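You operate a simulated robot arm through the tools that you are given. There is no shell and no other tool.

You are at the controls of a simulated robot arm. One attempt, no reset.

JOB
Bring water to the sleeve and jacket ports, then shut off the collar and basin ports.
Fine: open the span and leg valves first, then close the stem and header valves; leave the others.

It is judged by the outcome, as a careful person would: the job done as asked, and still so three seconds after it is handed in. It fails if anything else is knocked over, pushed out of place, dropped, spilled or broken.

ROBOT AND FRAMES
A 7-joint arm with a two-finger parallel gripper, fixed in place. Base frame: the origin is on the floor under the middle of its stand, x ahead of it, y to its left, z up. Lengths are in cm, angles in degrees, forces in N, time in s.
It reaches about 124.7 cm from its shoulder. Its first joint turns from -132.0 to 132.0 degrees. Payload 3.91 kg.
The tool frame sits at the grasp point between the pads (the TCP): z along the fingers, y along the line on which they close. The tips reach 3 cm beyond it. Largest opening 11 cm; finger width 2, thickness 1; the body of the gripper, 4.8 by 11.2 cm, starts 5.5 cm behind the TCP.
Orientation is that of the tool frame in the base frame, as a unit quaternion [x, y, z, w]. With the fingers straight down and closing along the base's y, the tool's x points along the base's -x, its y along +y and its z along -z.

CONTROLS
- The arm moves only by the tool jog_arm. Its argument "deltas" is a list of rows, each a list of 6 numbers: the shift along the base's x, y, z in units of 40 mm (1.0 is 40 mm), then the turn, a rotation vector about the base's x, y, z in units of 4 degrees (1.0 is 4 degrees). In form: [[dx, dy, dz, wx, wy, wz], ...]. A call has 1 to 20 rows; each row shifts and turns the commanded pose from where the row before left it. "jaw" is the gripper command, from -1 (fully open) to 1 (shut), values between in proportion, set as the call begins (left out, the last holds). A call with a number of a shift or a turn outside -1 to 1 is refused whole. Each row takes 0.2 s and may step no farther than 5 cm and 8.6 degrees from the row before; otherwise, or with a gripper value out of range, the whole call is refused. Where a pose cannot be reached the arm comes as near as it can. A force on the tool above 40 N (or 10 N above the force at the start of the call, whichever is more), or a blocked arm, ends the call early, and 0.2 s more pass. The fingers move at their own pace (about 10.8 cm/s each) and stop on an object; they squeeze with about 23 N. The grip force told is the motor's: it shows also when the fingers shut on nothing. Time passes only in rows, and 0.2 s behind the last, so rows that do not move let the fingers close. It gives the time, the measured TCP pose, the force on the tool (base axes), the opening and the grip force at its end, in the units of the frame above (readings bear some noise), with the torque about the TCP (base axes, N m) and any sound that the robot's microphone picked up.
- Cameras (640 x 400 px; columns grow to the right, rows downward): "scene" is fixed at [39.9, -49.94, 170.67]; the picture's right is [0.92, -0.39, 0.00], its down [-0.17, -0.41, -0.90] and it looks along [0.35, 0.83, -0.44] (base axes); focal length 341 px, centre (320, 200). "wrist" rides on the gripper at [7.2, 1.7, -10.3] in the tool frame; the picture's right is [-0.23, 0.97, 0.00], its down [-0.76, -0.18, -0.62] and it looks along [-0.61, -0.14, 0.78] (tool axes); focal length 222 px, centre (320, 200). There is no depth. A picture from a camera that has moved, and an enlarged one, comes with that camera's place and axes in the base frame and with its lens.
- get_image(camera): a new picture of that camera. No time passes.
- zoom(camera, box): a new picture of the part [left, top, right, bottom] of that camera's present view, enlarged. No time passes.
- hand_in(): hands the job in; it is judged then, once.

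Places have to be worked out from the pictures, the camera data and where the tool is seen. Open the gripper and draw the arm clear of the work before you hand the job in, unless the task says otherwise.

The tools are called after ">>>" as a command line: name --pt "numbers of a row" for each row, then --argument value for the rest, lists and objects as JSON in quotes. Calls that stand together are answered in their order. jog_arm: Moves the arm, as the interface text tells. Its arguments: {"type":"object","properties":{"deltas":{"type":"array"},"jaw":{"type":"number"}},"required":["deltas"]} The other tools are called the same way: get_image (camera) takes a picture; zoom (camera, box) takes an enlarged picture of a part of a camera's view; hand_in () hands the job in.

At the start:

```text
t: 0.0
ee_pos: [38.62, 36.8, 132.22]
tool_rot: [0.0, 1.0, 0.0, 0.001]
ft_force: [0.0, 0.1, -0.9]
torque: [0.01, 0.0, 0.02]
finger_gap: 11.0
grasp_force: 0.1
```

scene: 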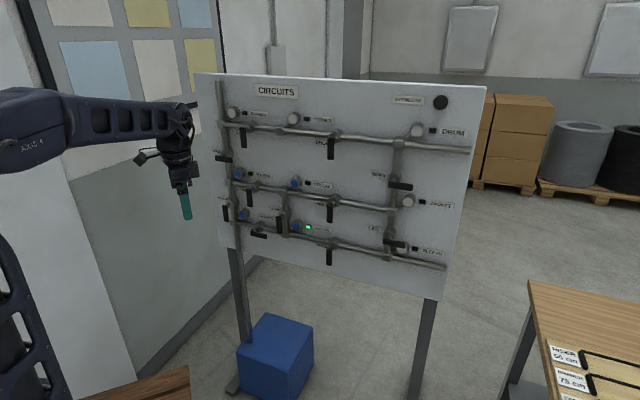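
wrist: 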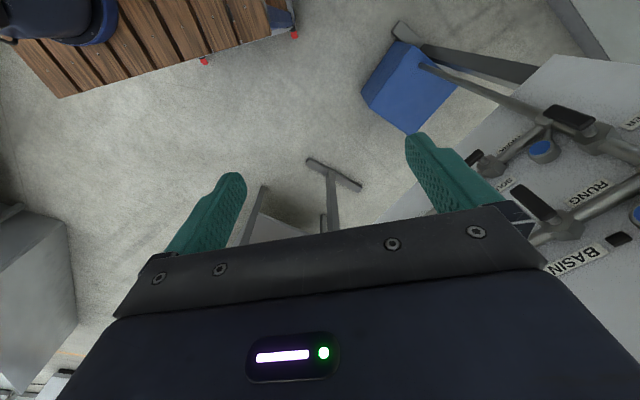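

I'll start by enlarging the scene view of the board to read labels and find the valves.

>>> zoom --camera "scene" --box '[190, 70, 350, 170]'

>>> zoom --camera "scene" --box '[330, 70, 490, 170]'

>>> zoom --camera "scene" --box '[200, 150, 340, 270]'

>>> zoom --camera "scene" --box '[320, 160, 460, 280]'

```text
4.00 times, centred on (270, 120) of scene
camera zoom: at [39.9, -49.94, 170.67], right [0.92, -0.39, 0.0], down [-0.17, -0.41, -0.9], along [0.35, 0.83, -0.44], focal length 1365 px, centre (520, 520)
```

zoom: 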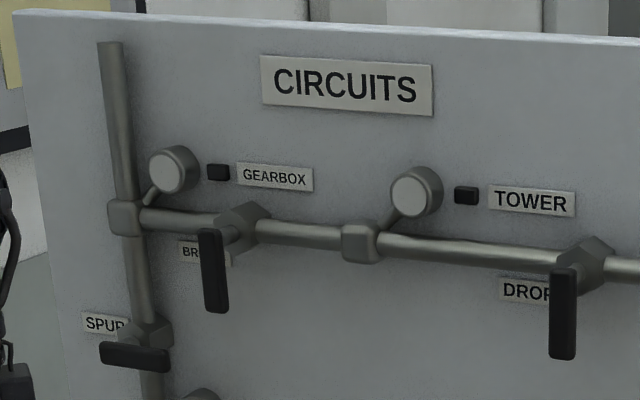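

```text
4.00 times, centred on (410, 120) of scene
camera zoom: at [39.9, -49.94, 170.67], right [0.92, -0.39, 0.0], down [-0.17, -0.41, -0.9], along [0.35, 0.83, -0.44], focal length 1365 px, centre (-40, 520)
```

zoom: 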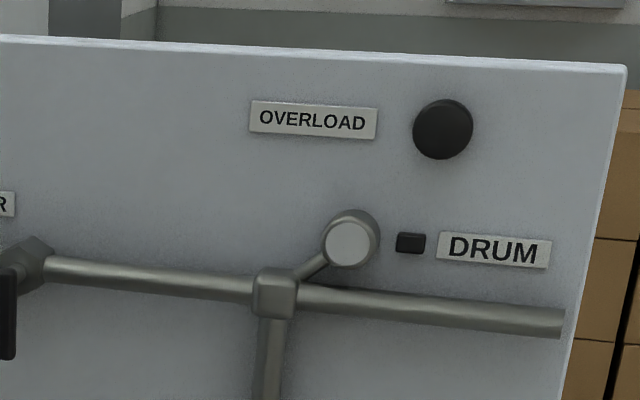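

```text
3.33 times, centred on (270, 210) of scene
camera zoom: at [39.9, -49.94, 170.67], right [0.92, -0.39, 0.0], down [-0.17, -0.41, -0.9], along [0.35, 0.83, -0.44], focal length 1137 px, centre (487, 167)
```

zoom: 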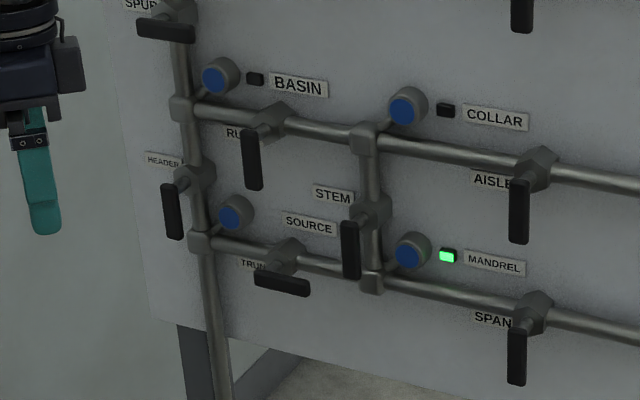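

```text
3.33 times, centred on (390, 220) of scene
camera zoom: at [39.9, -49.94, 170.67], right [0.92, -0.39, 0.0], down [-0.17, -0.41, -0.9], along [0.35, 0.83, -0.44], focal length 1137 px, centre (87, 133)
```

zoom: 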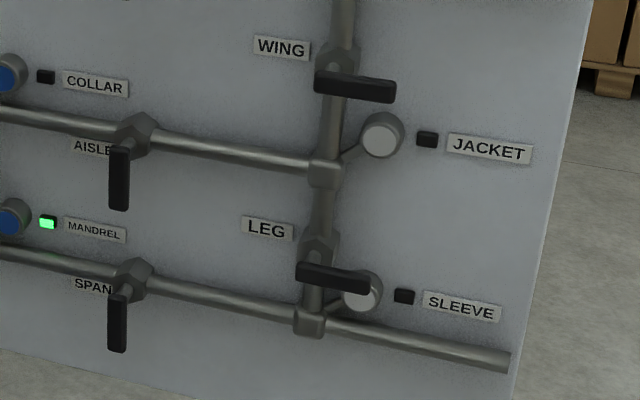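

The levers run along the pipe when open and across it when closed. Span and leg are closed (grey sleeve and jacket), while stem, header and trunk are open. Triangulating the BASIN label from both cameras puts it near (66.8, 69.2, 122), so the board faces the base at about 45°. I'll start turning the gripper to point at the board.

>>> jog_arm --pt "0.108 0.127 -0.1 0.3997 -0.965 0.3997" --pt "0.108 0.127 -0.1 0.3997 -0.965 0.3997" --pt "0.108 0.127 -0.1 0.3997 -0.965 0.3997" --pt "0.108 0.127 -0.1 0.3997 -0.965 0.3997" --pt "0.108 0.127 -0.1 0.3997 -0.965 0.3997" --pt "0.108 0.127 -0.1 0.3997 -0.965 0.3997" --pt "0.108 0.127 -0.1 0.3997 -0.965 0.3997" --pt "0.108 0.127 -0.1 0.3997 -0.965 0.3997" --pt "0.108 0.127 -0.1 0.3997 -0.965 0.3997" --pt "0.108 0.127 -0.1 0.3997 -0.965 0.3997" --pt "0.108 0.127 -0.1 0.3997 -0.965 0.3997" --jaw -1

```text
t: 2.4
ee_pos: [43.05, 42.53, 127.82]
tool_rot: [-0.15, 0.909, 0.149, 0.358]
ft_force: [0.3, 0.3, -0.3]
torque: [0.01, -0.02, -0.01]
finger_gap: 11.03
grasp_force: 0.1
```

The rotation is tracking as planned. I'll finish the second half.

>>> jog_arm --pt "0.108 0.127 -0.1 0.3997 -0.965 0.3997" --pt "0.108 0.127 -0.1 0.3997 -0.965 0.3997" --pt "0.108 0.127 -0.1 0.3997 -0.965 0.3997" --pt "0.108 0.127 -0.1 0.3997 -0.965 0.3997" --pt "0.108 0.127 -0.1 0.3997 -0.965 0.3997" --pt "0.108 0.127 -0.1 0.3997 -0.965 0.3997" --pt "0.108 0.127 -0.1 0.3997 -0.965 0.3997" --pt "0.108 0.127 -0.1 0.3997 -0.965 0.3997" --pt "0.108 0.127 -0.1 0.3997 -0.965 0.3997" --pt "0.108 0.127 -0.1 0.3997 -0.965 0.3997" --pt "0.108 0.127 -0.1 0.3997 -0.965 0.3997"

>>> get_image --camera "wrist"

>>> get_image --camera "scene"

```text
t: 4.8
ee_pos: [47.85, 48.06, 123.45]
tool_rot: [-0.272, 0.652, 0.272, 0.653]
ft_force: [-0.4, 0.4, 1.0]
torque: [0.0, -0.01, -0.03]
finger_gap: 11.0
grasp_force: 0.1
```

```text
taken
camera wrist: at [39.34, 42.02, 116.1], right [-0.69, 0.69, 0.23], down [-0.32, -0.57, 0.76], along [0.65, 0.45, 0.61], focal length 222 px, centre (320, 200)
```

wrist: 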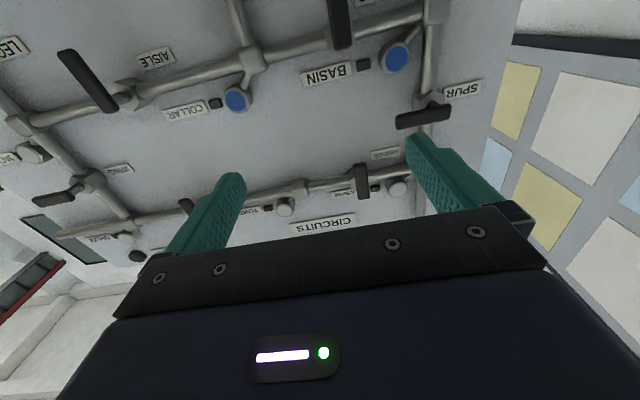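

```text
taken
```

scene: 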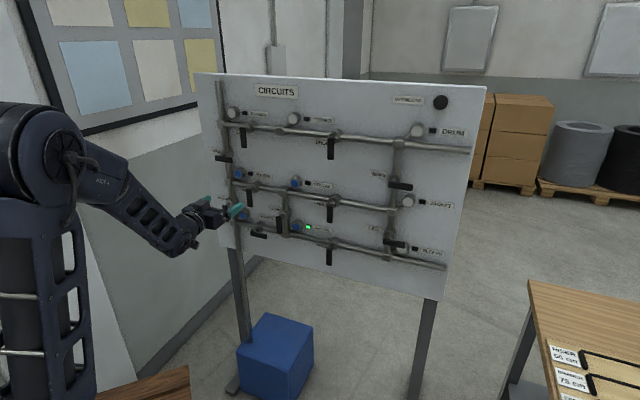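

The wrist camera looks up at the board and I can see the AISLE, COLLAR and BASIN area. I'll lower the arm and shift it right, still well clear of the board, to view the lower row for triangulation.

>>> jog_arm --pt "0.359 -0.424 -0.76 0 0 0" --pt "0.359 -0.424 -0.76 0 0 0" --pt "0.359 -0.424 -0.76 0 0 0" --pt "0.359 -0.424 -0.76 0 0 0" --pt "0.359 -0.424 -0.76 0 0 0" --pt "0.359 -0.424 -0.76 0 0 0" --pt "0.359 -0.424 -0.76 0 0 0" --pt "0.359 -0.424 -0.76 0 0 0" --pt "0.359 -0.424 -0.76 0 0 0" --pt "0.359 -0.424 -0.76 0 0 0"

>>> get_image --camera "wrist"

>>> get_image --camera "scene"

```text
t: 7.0
ee_pos: [52.41, 42.56, 113.48]
tool_rot: [-0.271, 0.653, 0.271, 0.653]
ft_force: [0.2, 0.3, 0.1]
torque: [0.01, 0.03, 0.06]
finger_gap: 11.02
grasp_force: 0.0
out of reach, approached as far as the arm can: row 4, 5, 6, 7, 8, 9, 10
```

```text
taken
camera wrist: at [43.86, 36.5, 106.23], right [-0.69, 0.69, 0.23], down [-0.31, -0.57, 0.76], along [0.65, 0.45, 0.61], focal length 222 px, centre (320, 200)
```

wrist: 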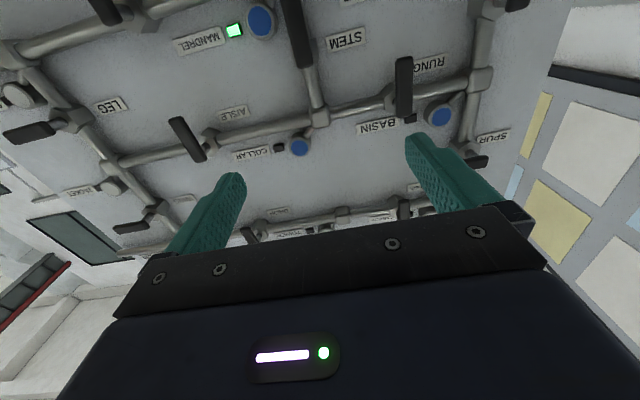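

```text
taken
```

scene: 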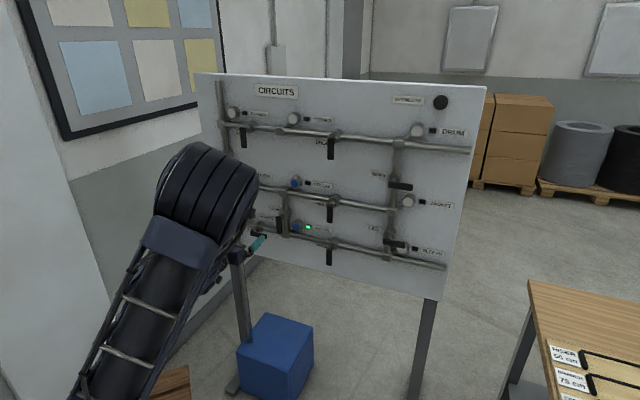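

The lower-right target was out of reach because the arm is folded close to its base. I'll move nearer to the board, still clear of the levers, where the arm is more extended, and see how it responds.

>>> jog_arm --pt "0.5 0.5 0 0 0 0" --pt "0.5 0.5 0 0 0 0"

```text
t: 7.6
ee_pos: [55.37, 44.67, 114.63]
tool_rot: [-0.27, 0.654, 0.269, 0.653]
ft_force: [-0.2, 0.4, 0.7]
torque: [-0.02, -0.02, -0.04]
finger_gap: 10.98
grasp_force: 0.0
out of reach, approached as far as the arm can: row 1, 2
```

>>> jog_arm --pt "0.5 0.5 0.5 0 0 0" --pt "0.5 0.5 0.5 0 0 0"

>>> get_image --camera "scene"

>>> get_image --camera "wrist"

```text
t: 8.2
ee_pos: [59.54, 48.51, 118.63]
tool_rot: [-0.271, 0.653, 0.271, 0.653]
ft_force: [-0.7, -0.3, -0.7]
torque: [0.02, -0.03, -0.03]
finger_gap: 11.02
grasp_force: 0.1
```

```text
taken
```

scene: 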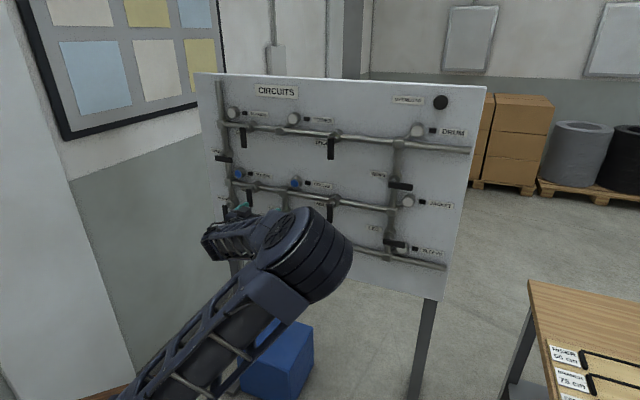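

```text
taken
camera wrist: at [51.05, 42.5, 111.33], right [-0.69, 0.69, 0.23], down [-0.31, -0.57, 0.76], along [0.65, 0.45, 0.61], focal length 222 px, centre (320, 200)
```

wrist: 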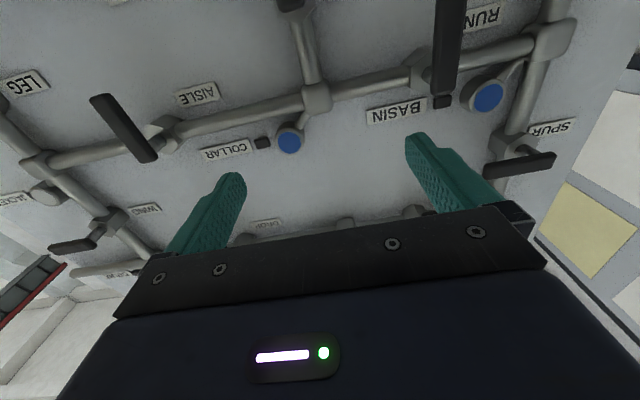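

Triangulation confirms the board plane at d=(x+y)/√2≈96.2, with levers about 7.4 cm proud of it at d≈88.8. The span pivot is near (e=28, z=101), with its lever hanging down about 7 cm. I'll slide right in front of the board at the current height, then lower.

>>> jog_arm --pt "0.6 -0.6 0 0 0 0" --pt "0.6 -0.6 0 0 0 0" --pt "0.6 -0.6 0 0 0 0" --pt "0.6 -0.6 0 0 0 0" --pt "0.6 -0.6 0 0 0 0"

>>> get_image --camera "scene"

```text
t: 9.4
ee_pos: [71.54, 36.71, 118.55]
tool_rot: [-0.272, 0.653, 0.271, 0.653]
ft_force: [-0.5, 0.4, -0.1]
torque: [0.03, 0.03, -0.03]
finger_gap: 10.99
grasp_force: 0.1
```

```text
taken
```

scene: 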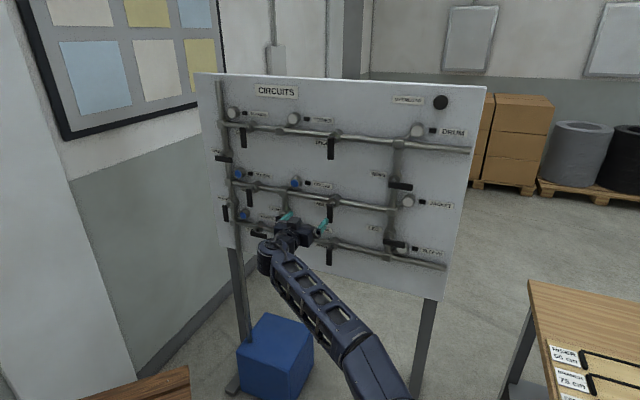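

The arm followed cleanly with its elbow now low and to the right. I'll lower toward span height, still clear of the levers.

>>> jog_arm --pt "0 0 -0.6 0 0 0" --pt "0 0 -0.6 0 0 0" --pt "0 0 -0.6 0 0 0" --pt "0 0 -0.6 0 0 0"

>>> get_image --camera "scene"

>>> get_image --camera "wrist"

```text
t: 10.4
ee_pos: [72.63, 34.72, 111.3]
tool_rot: [-0.277, 0.656, 0.273, 0.647]
ft_force: [0.9, -0.1, 0.4]
torque: [-0.01, -0.03, -0.02]
finger_gap: 11.01
grasp_force: 0.0
out of reach, approached as far as the arm can: row 3, 4
```

```text
taken
```

scene: 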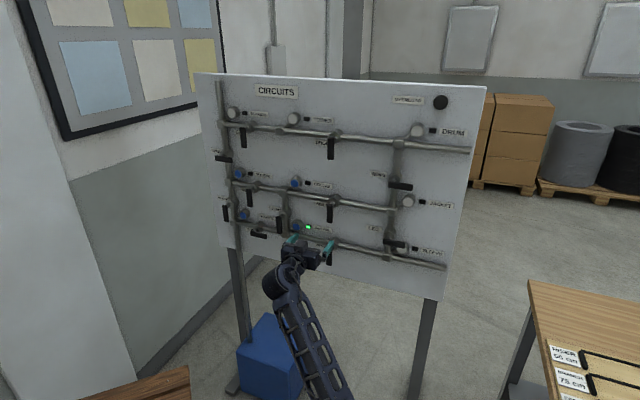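

```text
taken
camera wrist: at [63.99, 28.5, 104.15], right [-0.7, 0.68, 0.23], down [-0.3, -0.56, 0.77], along [0.65, 0.47, 0.6], focal length 222 px, centre (320, 200)
```

wrist: 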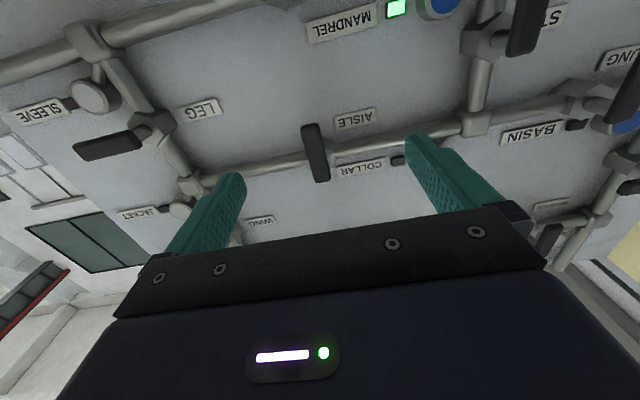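

The arm can't go lower with the fingers held level. Roll and pitch don't matter much for pushing a lever, so I'll pitch the fingers about 40° downward. That lifts the wrist and also levels the camera view.

>>> jog_arm --pt "-0.1 -0.1 0.1 -1 1 0" --pt "-0.1 -0.1 0.1 -1 1 0" --pt "-0.1 -0.1 0.1 -1 1 0" --pt "0 0 0 -1 1 0" --pt "0 0 0 -1 1 0" --pt "0 0 0 -1 1 0" --pt "0 0 0 -1 1 0"

>>> get_image --camera "scene"

>>> get_image --camera "wrist"

```text
t: 12.0
ee_pos: [71.42, 33.52, 112.51]
tool_rot: [-0.347, 0.836, 0.164, 0.392]
ft_force: [0.2, 0.0, -0.6]
torque: [0.0, 0.01, 0.03]
finger_gap: 11.0
grasp_force: 0.0
```

```text
taken
```

scene: 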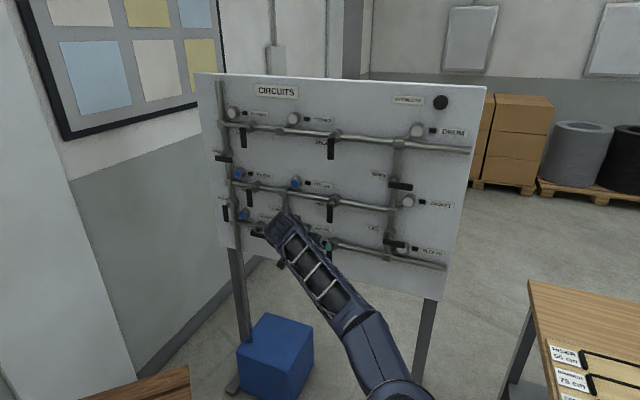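

```text
taken
camera wrist: at [61.28, 25.94, 113.4], right [-0.59, 0.79, 0.18], down [0.13, -0.12, 0.98], along [0.8, 0.6, -0.03], focal length 222 px, centre (320, 200)
```

wrist: 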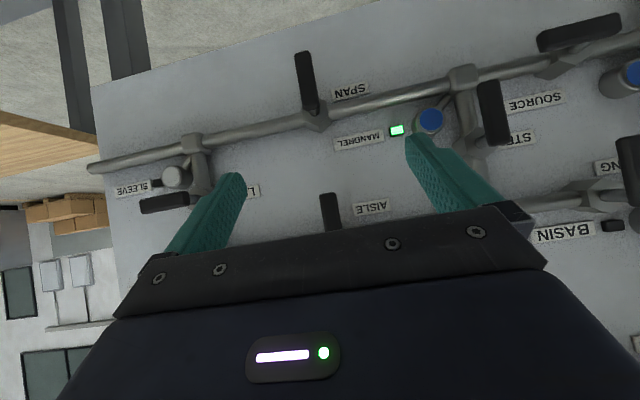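

The wrist view is now clear. The span lever hangs at e≈28, z 101→94, and the leg lever runs right at z≈108.8, e 47→54. I'll close the fingers and lower to a spot just left of the span lever, still short of it in depth.

>>> jog_arm --pt "0.127 0.283 -0.765 0 0 0" --pt "0.127 0.283 -0.765 0 0 0" --pt "0.127 0.283 -0.765 0 0 0" --pt "0.127 0.283 -0.765 0 0 0" --pt "0.127 0.283 -0.765 0 0 0" --jaw 1

>>> get_image --camera "scene"

>>> get_image --camera "wrist"

```text
t: 13.2
ee_pos: [74.04, 39.27, 97.13]
tool_rot: [-0.346, 0.835, 0.163, 0.394]
ft_force: [-0.5, 0.2, -0.2]
torque: [0.03, 0.01, -0.01]
finger_gap: 0.01
grasp_force: 23.0
```

```text
taken
```

scene: 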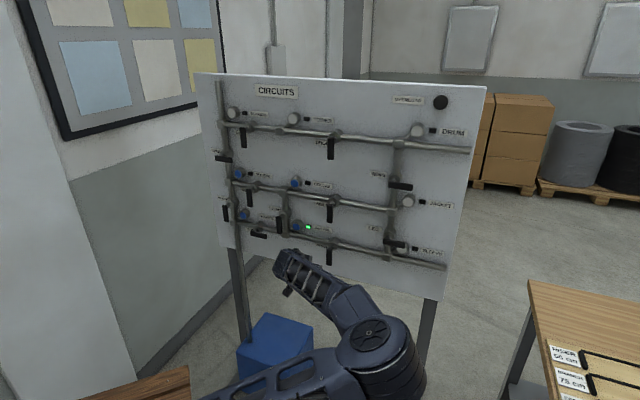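

```text
taken
camera wrist: at [63.92, 31.62, 97.98], right [-0.59, 0.79, 0.18], down [0.13, -0.12, 0.98], along [0.8, 0.6, -0.03], focal length 222 px, centre (320, 200)
```

wrist: 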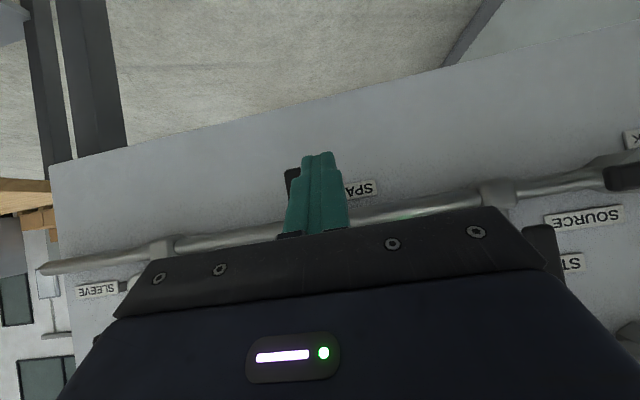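

The fingers are closed at d≈80.1, e≈24.6, z≈97.1, just left of the span lever. I'll insert toward the board to lever depth.

>>> jog_arm --pt "0.33 0.33 0 0 0 0" --pt "0.33 0.33 0 0 0 0" --pt "0.33 0.33 0 0 0 0" --pt "0.3 0.3 0 0 0 0"

>>> zoom --camera "scene" --box '[250, 190, 450, 315]'

>>> get_image --camera "wrist"

```text
t: 14.2
ee_pos: [79.04, 44.36, 97.0]
tool_rot: [-0.346, 0.836, 0.162, 0.393]
ft_force: [0.1, -0.2, 0.4]
torque: [-0.02, 0.01, 0.0]
finger_gap: 0.0
grasp_force: 22.6
```

```text
3.20 times, centred on (350, 252) of scene
camera zoom: at [39.9, -49.94, 170.67], right [0.92, -0.39, 0.0], down [-0.17, -0.41, -0.9], along [0.35, 0.83, -0.44], focal length 1092 px, centre (224, 32)
```

zoom: 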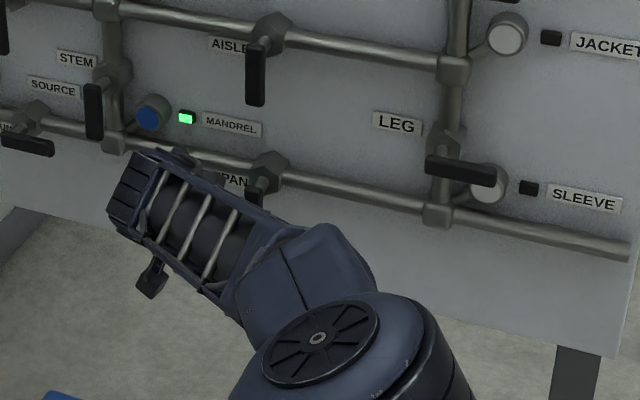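

```text
taken
camera wrist: at [68.98, 36.74, 97.94], right [-0.59, 0.79, 0.18], down [0.13, -0.12, 0.98], along [0.8, 0.6, -0.03], focal length 222 px, centre (320, 200)
```

wrist: 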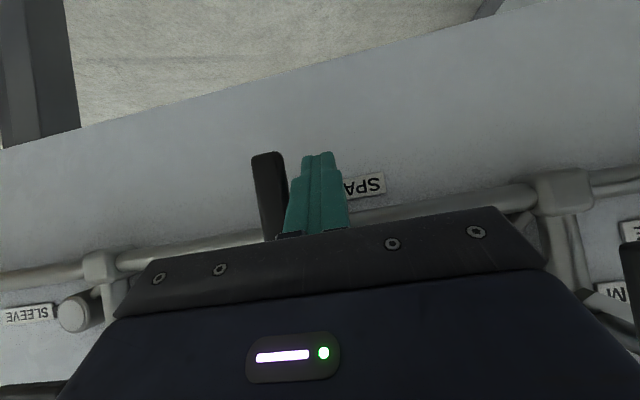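

The fingers sit beside the span lever at lever depth (d≈87.3). I'll start sweeping right along the arc, halfway first, and check for contact.

>>> jog_arm --pt "0.283 -0.283 0 0 0 0" --pt "0.239 -0.239 -0.075 0 0 0" --pt "0.247 -0.247 0 0 0 0" --pt "0.239 -0.239 0.1 0 0 0"

>>> get_image --camera "wrist"

```text
t: 15.2
ee_pos: [83.29, 40.28, 97.21]
tool_rot: [-0.347, 0.836, 0.163, 0.393]
ft_force: [0.3, 0.7, -0.2]
torque: [0.04, 0.02, 0.02]
finger_gap: 0.0
grasp_force: 22.7
```

```text
taken
camera wrist: at [73.11, 32.71, 98.16], right [-0.59, 0.79, 0.17], down [0.13, -0.12, 0.98], along [0.8, 0.6, -0.03], focal length 222 px, centre (320, 200)
```

wrist: 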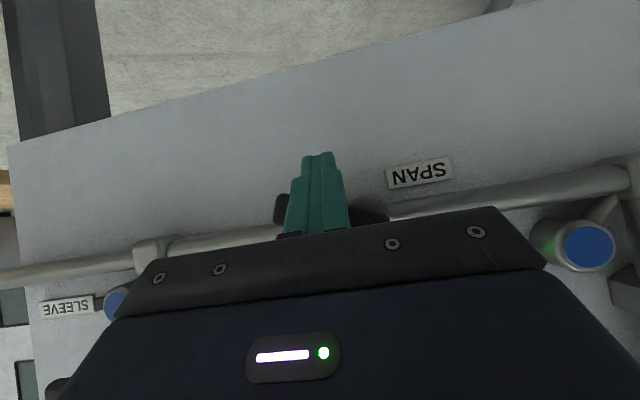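

The lever turned with the push and the SLEEVE gauge already shows blue. I'll continue the arc to the horizontal position.

>>> jog_arm --pt "0.209 -0.209 0.15 0 0 0" --pt "0.17 -0.17 0.175 0 0 0" --pt "0.117 -0.117 0.2 0 0 0"

>>> get_image --camera "wrist"

>>> zoom --camera "scene" --box '[250, 190, 450, 315]'

```text
t: 16.1
ee_pos: [84.81, 38.28, 98.76]
tool_rot: [-0.348, 0.837, 0.163, 0.389]
ft_force: [-5.2, -3.3, -4.6]
torque: [-0.06, 0.01, -0.06]
finger_gap: 0.0
grasp_force: 23.0
stopped in row 3: the force on the tool passed its limit at 52 N (the readings are from after the stop); the commanded pose is now the measured one
```

```text
taken
camera wrist: at [74.68, 30.67, 99.8], right [-0.59, 0.79, 0.18], down [0.14, -0.12, 0.98], along [0.8, 0.6, -0.04], focal length 222 px, centre (320, 200)
```

wrist: 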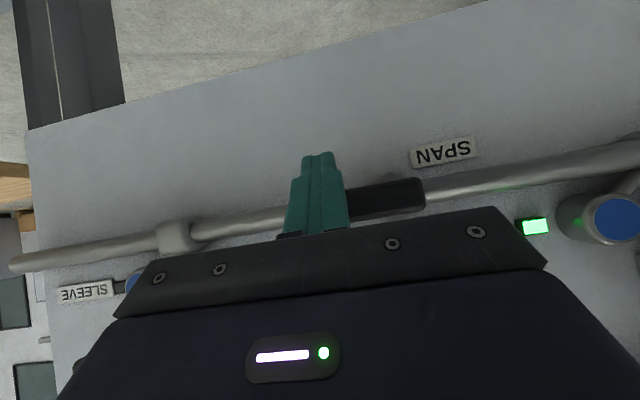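

```text
3.20 times, centred on (350, 252) of scene
camera zoom: at [39.9, -49.94, 170.67], right [0.92, -0.39, 0.0], down [-0.17, -0.41, -0.9], along [0.35, 0.83, -0.44], focal length 1092 px, centre (224, 32)
```

zoom: 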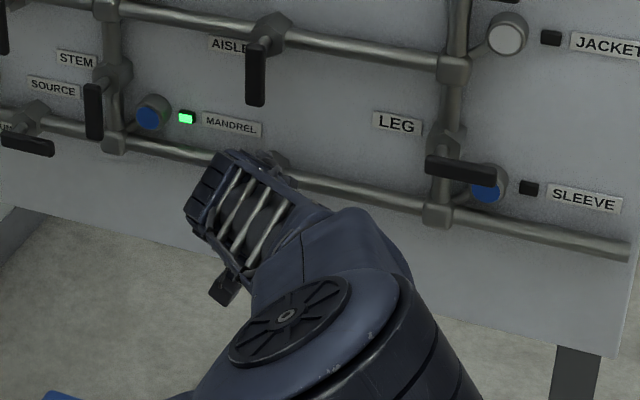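

The span lever reached its stop in line with the pipe and SLEEVE is blue. I'll back off slightly down and away from the board.

>>> jog_arm --pt "0 0 -0.25 0 0 0" --pt "-0.4 -0.4 0 0 0 0" --pt "-0.4 -0.4 0 0 0 0" --pt "-0.4 -0.4 0 0 0 0" --pt "-0.4 -0.4 0 0 0 0"

>>> get_image --camera "scene"

>>> get_image --camera "wrist"

```text
t: 17.3
ee_pos: [78.24, 31.99, 97.87]
tool_rot: [-0.348, 0.837, 0.163, 0.39]
ft_force: [0.9, 0.6, 2.0]
torque: [0.0, -0.02, 0.0]
finger_gap: 0.0
grasp_force: 23.4
```

```text
taken
```

scene: 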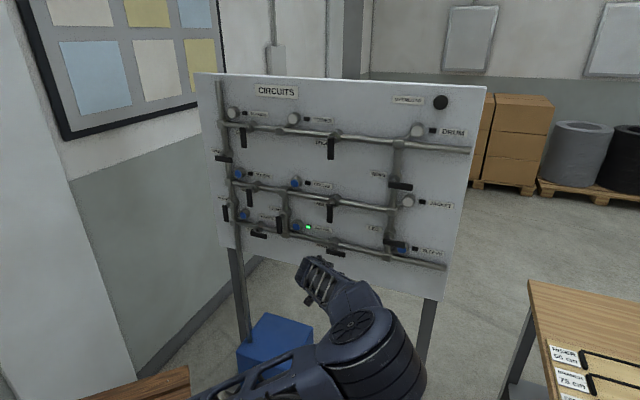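

```text
taken
camera wrist: at [68.29, 24.24, 98.92], right [-0.59, 0.79, 0.18], down [0.14, -0.12, 0.98], along [0.8, 0.6, -0.04], focal length 222 px, centre (320, 200)
```

wrist: 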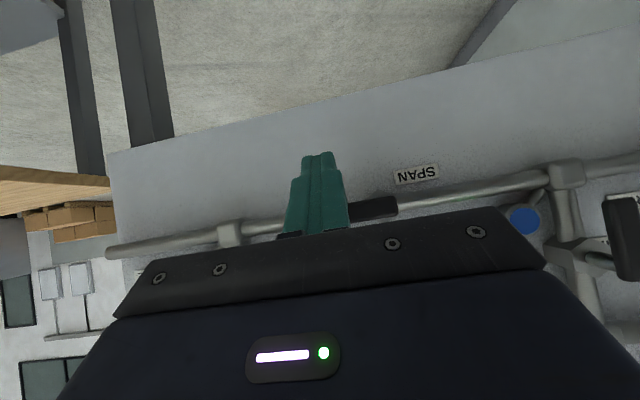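

Span is open. Next I'll move up and to the right toward the leg valve, staying clear of the board.

>>> jog_arm --pt "0.3 -0.3 0.8 0 0 0" --pt "0.3 -0.3 0.8 0 0 0" --pt "0.4 -0.4 0.8 0 0 0" --pt "0.4 -0.4 0.8 0 0 0" --pt "0.4 -0.4 0.8 0 0 0"

>>> get_image --camera "scene"

>>> get_image --camera "wrist"

```text
t: 18.5
ee_pos: [85.65, 24.82, 113.7]
tool_rot: [-0.348, 0.837, 0.163, 0.39]
ft_force: [-0.7, -0.4, -0.1]
torque: [-0.04, -0.01, -0.01]
finger_gap: 0.0
grasp_force: 22.9
```

```text
taken
```

scene: 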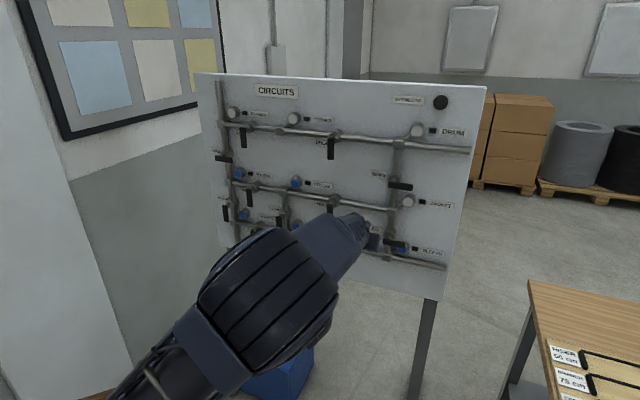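

```text
taken
camera wrist: at [75.59, 17.17, 114.72], right [-0.59, 0.79, 0.18], down [0.14, -0.12, 0.98], along [0.8, 0.6, -0.04], focal length 222 px, centre (320, 200)
```

wrist: 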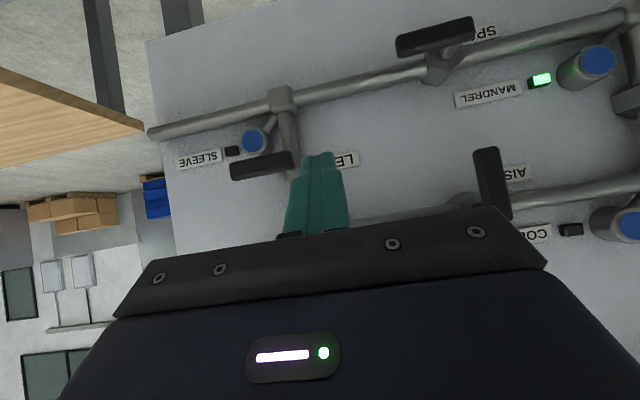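

The leg lever reads at z≈108.75 with its tip at e≈53.5. I'll move to above the lever tip, then insert to lever depth.

>>> jog_arm --pt "0.589 -0.589 0.17 0 0 0" --pt "0.589 -0.589 0.17 0 0 0" --pt "0.589 -0.589 0.17 0 0 0"

>>> get_image --camera "scene"

>>> get_image --camera "wrist"

```text
t: 19.3
ee_pos: [92.6, 17.93, 116.01]
tool_rot: [-0.348, 0.837, 0.163, 0.39]
ft_force: [-1.0, 0.7, -0.5]
torque: [-0.04, 0.01, -0.02]
finger_gap: 0.0
grasp_force: 23.0
```

```text
taken
```

scene: 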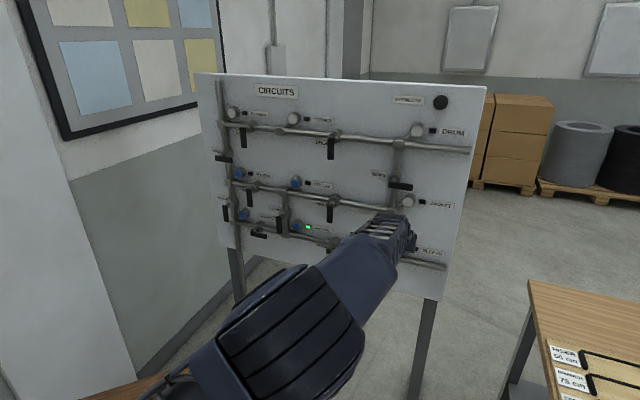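

```text
taken
camera wrist: at [82.56, 10.27, 117.07], right [-0.59, 0.79, 0.18], down [0.14, -0.12, 0.98], along [0.8, 0.6, -0.04], focal length 222 px, centre (320, 200)
```

wrist: 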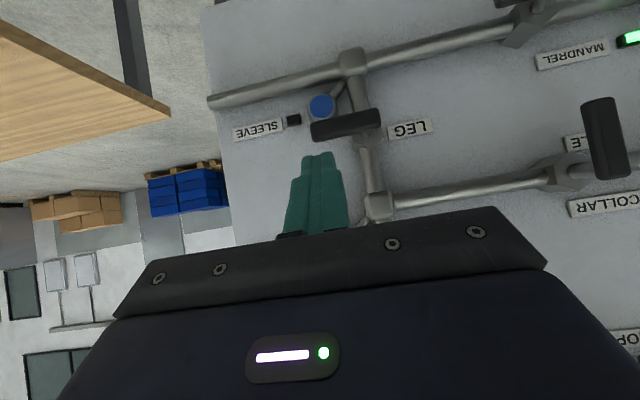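

The fingers are above the leg lever's outer part (lever e 46.8–53.9, z≈108.8). I'll insert to lever depth now.

>>> jog_arm --pt "0.4 0.4 0 0 0 0" --pt "0.4 0.4 0 0 0 0" --pt "0.4 0.4 0 0 0 0" --pt "0.42 0.42 0 0 0 0"

>>> get_image --camera "wrist"

>>> zoom --camera "scene" --box '[320, 160, 480, 280]'

```text
t: 20.3
ee_pos: [99.25, 24.26, 115.84]
tool_rot: [-0.348, 0.837, 0.164, 0.39]
ft_force: [1.0, 0.2, -0.1]
torque: [0.05, -0.01, 0.0]
finger_gap: 0.0
grasp_force: 22.8
```

```text
taken
camera wrist: at [89.09, 16.54, 116.95], right [-0.59, 0.79, 0.18], down [0.14, -0.12, 0.98], along [0.8, 0.6, -0.04], focal length 222 px, centre (320, 200)
```

wrist: 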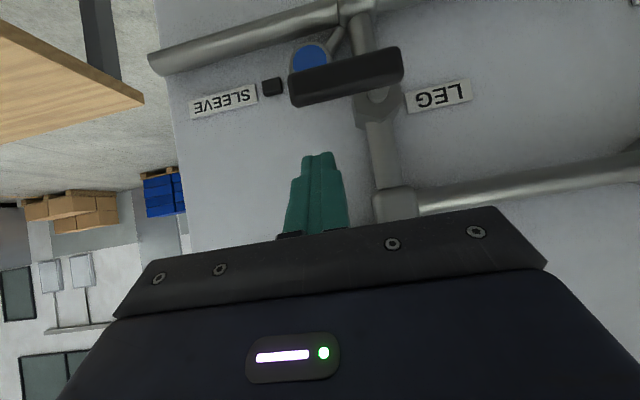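

```text
3.33 times, centred on (400, 220) of scene
camera zoom: at [39.9, -49.94, 170.67], right [0.92, -0.39, 0.0], down [-0.17, -0.41, -0.9], along [0.35, 0.83, -0.44], focal length 1137 px, centre (53, 133)
```

zoom: 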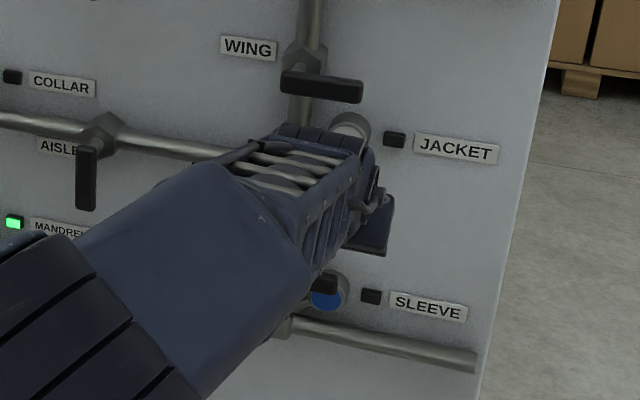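

Fingers at d≈87.3, e≈53, z≈115.8, above the lever. I'll push down along the arc, two thirds of the way first.

>>> jog_arm --pt "0 0 -0.4 0 0 0" --pt "0 0 -0.375 0 0 0" --pt "0.018 -0.018 -0.363 0 0 0" --pt "0 0 -0.375 0 0 0" --pt "-0.071 0.071 -0.388 0 0 0" --pt "-0.133 0.133 -0.35 0 0 0"

>>> get_image --camera "wrist"

>>> zoom --camera "scene" --box '[320, 70, 500, 280]'

```text
t: 21.7
ee_pos: [98.41, 24.79, 106.65]
tool_rot: [-0.347, 0.838, 0.163, 0.388]
ft_force: [-0.6, -0.4, -0.9]
torque: [-0.01, -0.01, 0.0]
finger_gap: 0.02
grasp_force: 22.6
```

```text
taken
camera wrist: at [88.34, 17.19, 107.71], right [-0.59, 0.79, 0.18], down [0.14, -0.12, 0.98], along [0.8, 0.6, -0.04], focal length 222 px, centre (320, 200)
```

wrist: 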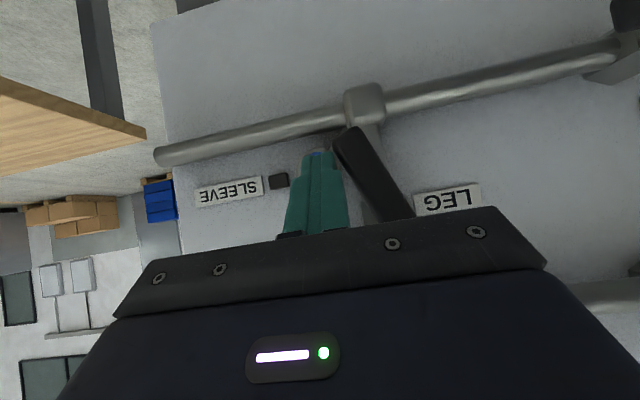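

```text
1.90 times, centred on (410, 175) of scene
camera zoom: at [39.9, -49.94, 170.67], right [0.92, -0.39, 0.0], down [-0.17, -0.41, -0.9], along [0.35, 0.83, -0.44], focal length 650 px, centre (149, 248)
```

zoom: 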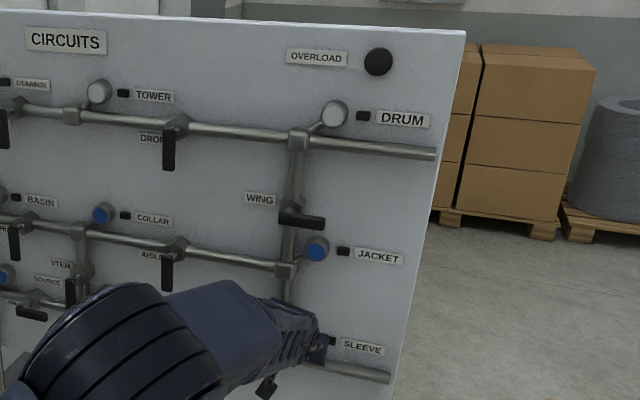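

The lever is about 30° from vertical and JACKET is already blue; OVERLOAD is dark. I'll finish the sweep to the stop.

>>> jog_arm --pt "-0.186 0.186 -0.25 0 0 0" --pt "-0.186 0.186 -0.1 0 0 0" --pt "-0.1 0.1 0 0 0 0"

>>> get_image --camera "wrist"

```text
t: 22.5
ee_pos: [96.99, 26.33, 105.38]
tool_rot: [-0.346, 0.837, 0.162, 0.39]
ft_force: [34.4, -18.3, 2.5]
torque: [0.06, 0.07, -0.53]
finger_gap: 0.02
grasp_force: 23.5
```

```text
taken
camera wrist: at [86.8, 18.78, 106.46], right [-0.58, 0.79, 0.18], down [0.13, -0.12, 0.98], along [0.8, 0.6, -0.04], focal length 222 px, centre (320, 200)
```

wrist: 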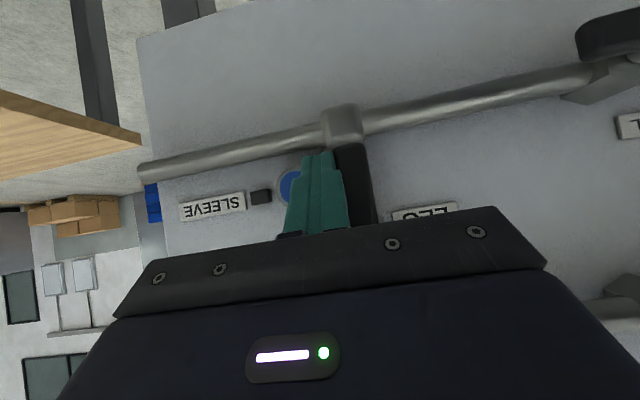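

The lever is against its stop in line with the vertical pipe (39 N contact). I'll release to the right and retreat from the board.

>>> jog_arm --pt "0.2 -0.2 0 0 0 0" --pt "0.05 -0.05 0 0 0 0" --pt "-0.4 -0.4 0 0 0 0" --pt "-0.4 -0.4 0 0 0 0" --pt "-0.4 -0.4 0 0 0 0" --pt "-0.4 -0.4 0 0 0 0"

>>> get_image --camera "wrist"

>>> get_image --camera "scene"

```text
t: 23.9
ee_pos: [91.11, 19.37, 105.33]
tool_rot: [-0.347, 0.837, 0.163, 0.39]
ft_force: [0.0, 0.3, -0.4]
torque: [0.02, -0.03, -0.03]
finger_gap: 0.0
grasp_force: 23.1
```

```text
taken
camera wrist: at [80.99, 11.71, 106.43], right [-0.59, 0.79, 0.18], down [0.14, -0.12, 0.98], along [0.8, 0.6, -0.04], focal length 222 px, centre (320, 200)
```

wrist: 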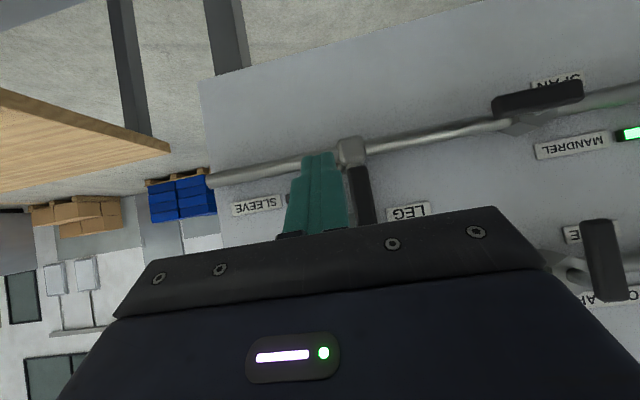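

```text
taken
```

scene: 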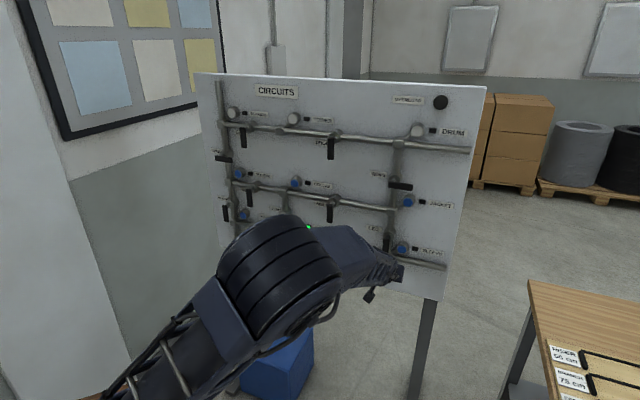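

Both span and leg are open, with sleeve and jacket blue and overload dark. I'll travel left across the front of the board toward the stem valve in two stages.

>>> jog_arm --pt "-0.55 0.55 0.1 0 0 0" --pt "-0.55 0.55 0.1 0 0 0" --pt "-0.55 0.55 0.1 0 0 0" --pt "-0.55 0.55 0.1 0 0 0" --pt "-0.55 0.55 0.1 0 0 0" --pt "-0.55 0.55 0 0 0 0" --pt "-0.55 0.55 0 0 0 0"

>>> get_image --camera "scene"

>>> get_image --camera "wrist"

```text
t: 25.5
ee_pos: [75.63, 34.79, 107.31]
tool_rot: [-0.347, 0.837, 0.163, 0.39]
ft_force: [0.8, -0.7, -0.8]
torque: [0.06, -0.02, 0.06]
finger_gap: 0.0
grasp_force: 22.8
```

```text
taken
```

scene: 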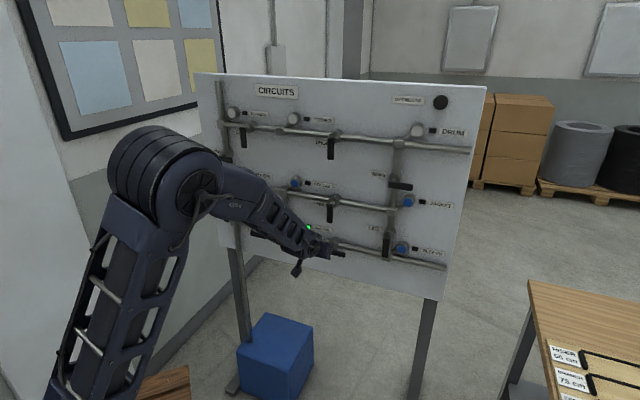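

```text
taken
camera wrist: at [65.55, 27.07, 108.42], right [-0.59, 0.79, 0.18], down [0.14, -0.12, 0.98], along [0.8, 0.6, -0.04], focal length 222 px, centre (320, 200)
```

wrist: 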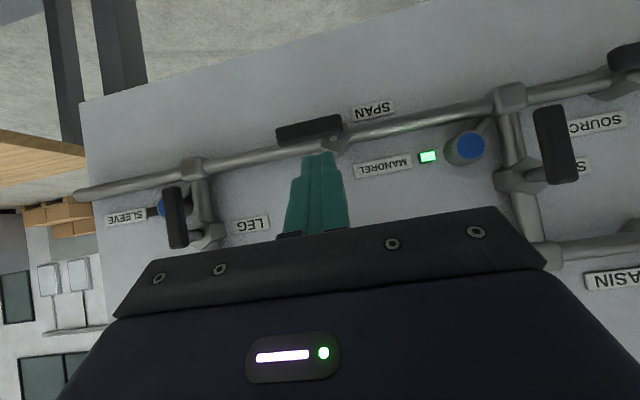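

Elbow is now up and to the left, a comfortable posture. I'll continue left to just beside the stem lever.

>>> jog_arm --pt "-0.532 0.532 0 0 0 0" --pt "-0.532 0.532 0 0 0 0" --pt "-0.532 0.532 0 0 0 0" --pt "-0.532 0.532 0 0 0 0" --pt "-0.532 0.532 0 0 0 0" --pt "-0.532 0.532 0 0 0 0" --pt "-0.532 0.532 0 0 0 0" --pt "-0.532 0.532 0 0 0 0"

>>> get_image --camera "scene"

>>> get_image --camera "wrist"

```text
t: 27.3
ee_pos: [58.88, 51.8, 107.33]
tool_rot: [-0.347, 0.838, 0.163, 0.39]
ft_force: [1.8, -0.8, 0.0]
torque: [0.01, 0.01, 0.04]
finger_gap: 0.01
grasp_force: 23.0
```

```text
taken
```

scene: 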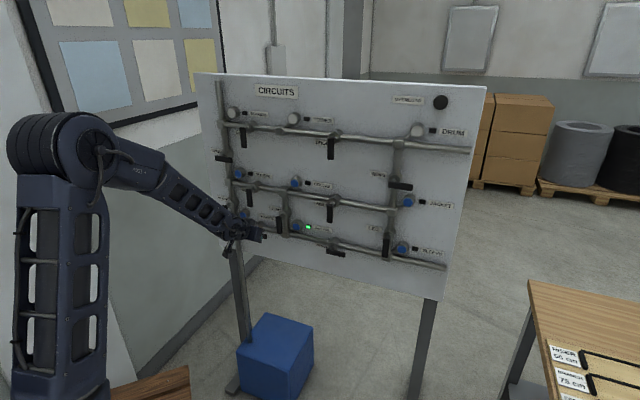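

```text
taken
camera wrist: at [48.63, 44.13, 108.44], right [-0.59, 0.79, 0.18], down [0.14, -0.12, 0.98], along [0.8, 0.6, -0.04], focal length 222 px, centre (320, 200)
```

wrist: 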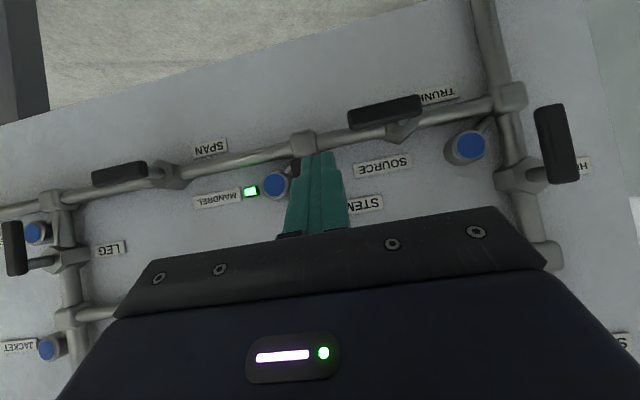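

The stem lever is just behind the fingers at e≈8, z 103–110; the trunk lever's right end is at e≈1.8, z≈100. I'll shift slightly left and down, then insert to lever depth between the two.

>>> jog_arm --pt "-0.124 0.124 -0.5 0 0 0" --pt "0.4 0.4 0 0 0 0" --pt "0.4 0.4 0 0 0 0" --pt "0.4 0.4 0 0 0 0"

>>> get_image --camera "wrist"

>>> zoom --camera "scene" --box '[200, 160, 360, 280]'

```text
t: 28.3
ee_pos: [63.04, 57.23, 105.54]
tool_rot: [-0.348, 0.837, 0.164, 0.39]
ft_force: [0.6, -0.4, 0.9]
torque: [0.02, 0.01, 0.0]
finger_gap: 0.02
grasp_force: 23.1
```

```text
taken
camera wrist: at [52.97, 49.52, 106.59], right [-0.59, 0.79, 0.18], down [0.14, -0.12, 0.98], along [0.8, 0.6, -0.04], focal length 222 px, centre (320, 200)
```

wrist: 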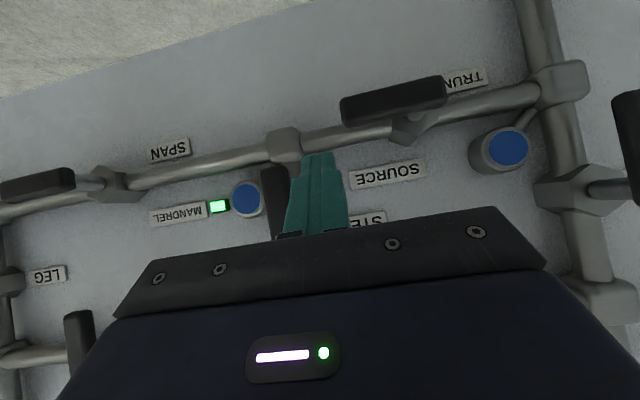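

```text
3.33 times, centred on (280, 220) of scene
camera zoom: at [39.9, -49.94, 170.67], right [0.92, -0.39, 0.0], down [-0.17, -0.41, -0.9], along [0.35, 0.83, -0.44], focal length 1137 px, centre (453, 133)
```

zoom: 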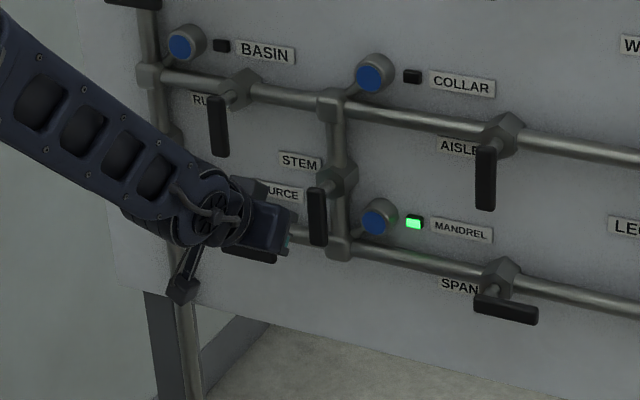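

The fingers are cleanly between the trunk and stem levers. I'll complete the insertion and sweep the stem lever right to about halfway.

>>> jog_arm --pt "0.4 0.4 -0.05 0 0 0" --pt "0.2 -0.2 0 0 0 0" --pt "0.2 -0.2 -0.05 0 0 0" --pt "0.239 -0.239 -0.05 0 0 0" --pt "0.239 -0.239 0 0 0 0" --pt "0.2 -0.2 0.075 0 0 0"

>>> get_image --camera "wrist"

>>> zoom --camera "scene" --box '[200, 160, 360, 280]'

```text
t: 29.7
ee_pos: [69.03, 54.45, 105.18]
tool_rot: [-0.348, 0.837, 0.163, 0.389]
ft_force: [0.1, 0.1, 0.5]
torque: [0.02, 0.01, -0.01]
finger_gap: 0.0
grasp_force: 22.7
```

```text
taken
camera wrist: at [58.88, 46.76, 106.24], right [-0.59, 0.79, 0.18], down [0.14, -0.12, 0.98], along [0.8, 0.6, -0.04], focal length 222 px, centre (320, 200)
```

wrist: 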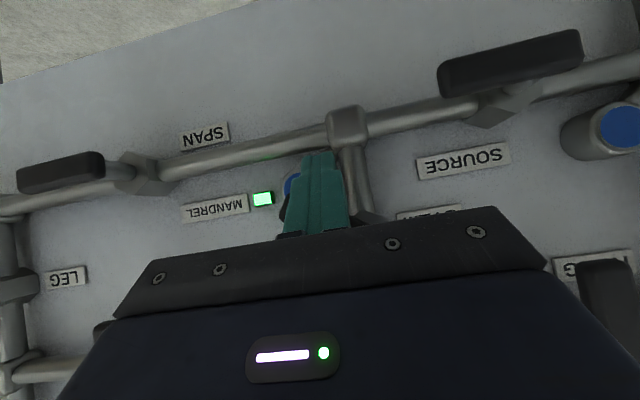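

```text
3.33 times, centred on (280, 220) of scene
camera zoom: at [39.9, -49.94, 170.67], right [0.92, -0.39, 0.0], down [-0.17, -0.41, -0.9], along [0.35, 0.83, -0.44], focal length 1137 px, centre (453, 133)
```

zoom: 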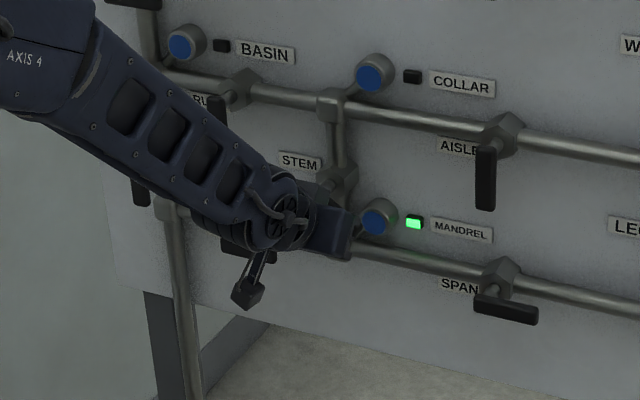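

The lever is moving freely. I'll continue the arc up to horizontal.

>>> jog_arm --pt "0.2 -0.2 0.15 0 0 0" --pt "0.17 -0.17 0.18 0 0 0" --pt "0.117 -0.117 0.2 0 0 0" --pt "0 0 0.1 0 0 0"

>>> get_image --camera "wrist"

>>> zoom --camera "scene" --box '[200, 160, 360, 280]'

```text
t: 30.7
ee_pos: [71.0, 52.48, 107.54]
tool_rot: [-0.347, 0.837, 0.162, 0.39]
ft_force: [-0.5, -3.7, -8.1]
torque: [-0.06, 0.05, -0.06]
finger_gap: 0.0
grasp_force: 23.1
```

```text
taken
camera wrist: at [60.97, 44.75, 108.6], right [-0.59, 0.79, 0.18], down [0.14, -0.12, 0.98], along [0.8, 0.6, -0.04], focal length 222 px, centre (320, 200)
```

wrist: 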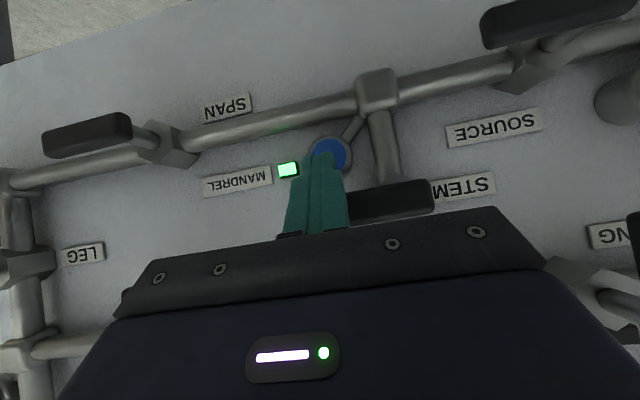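

```text
3.33 times, centred on (280, 220) of scene
camera zoom: at [39.9, -49.94, 170.67], right [0.92, -0.39, 0.0], down [-0.17, -0.41, -0.9], along [0.35, 0.83, -0.44], focal length 1137 px, centre (453, 133)
```

zoom: 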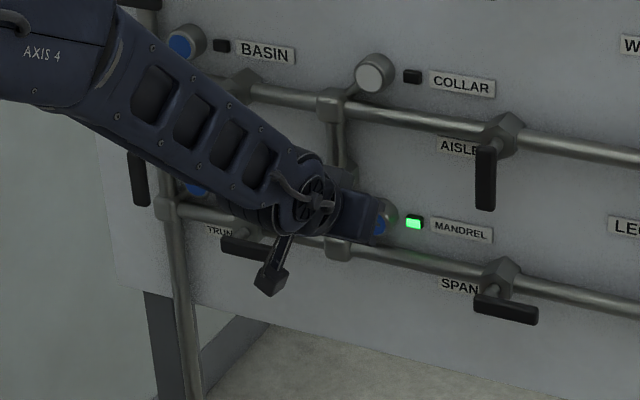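

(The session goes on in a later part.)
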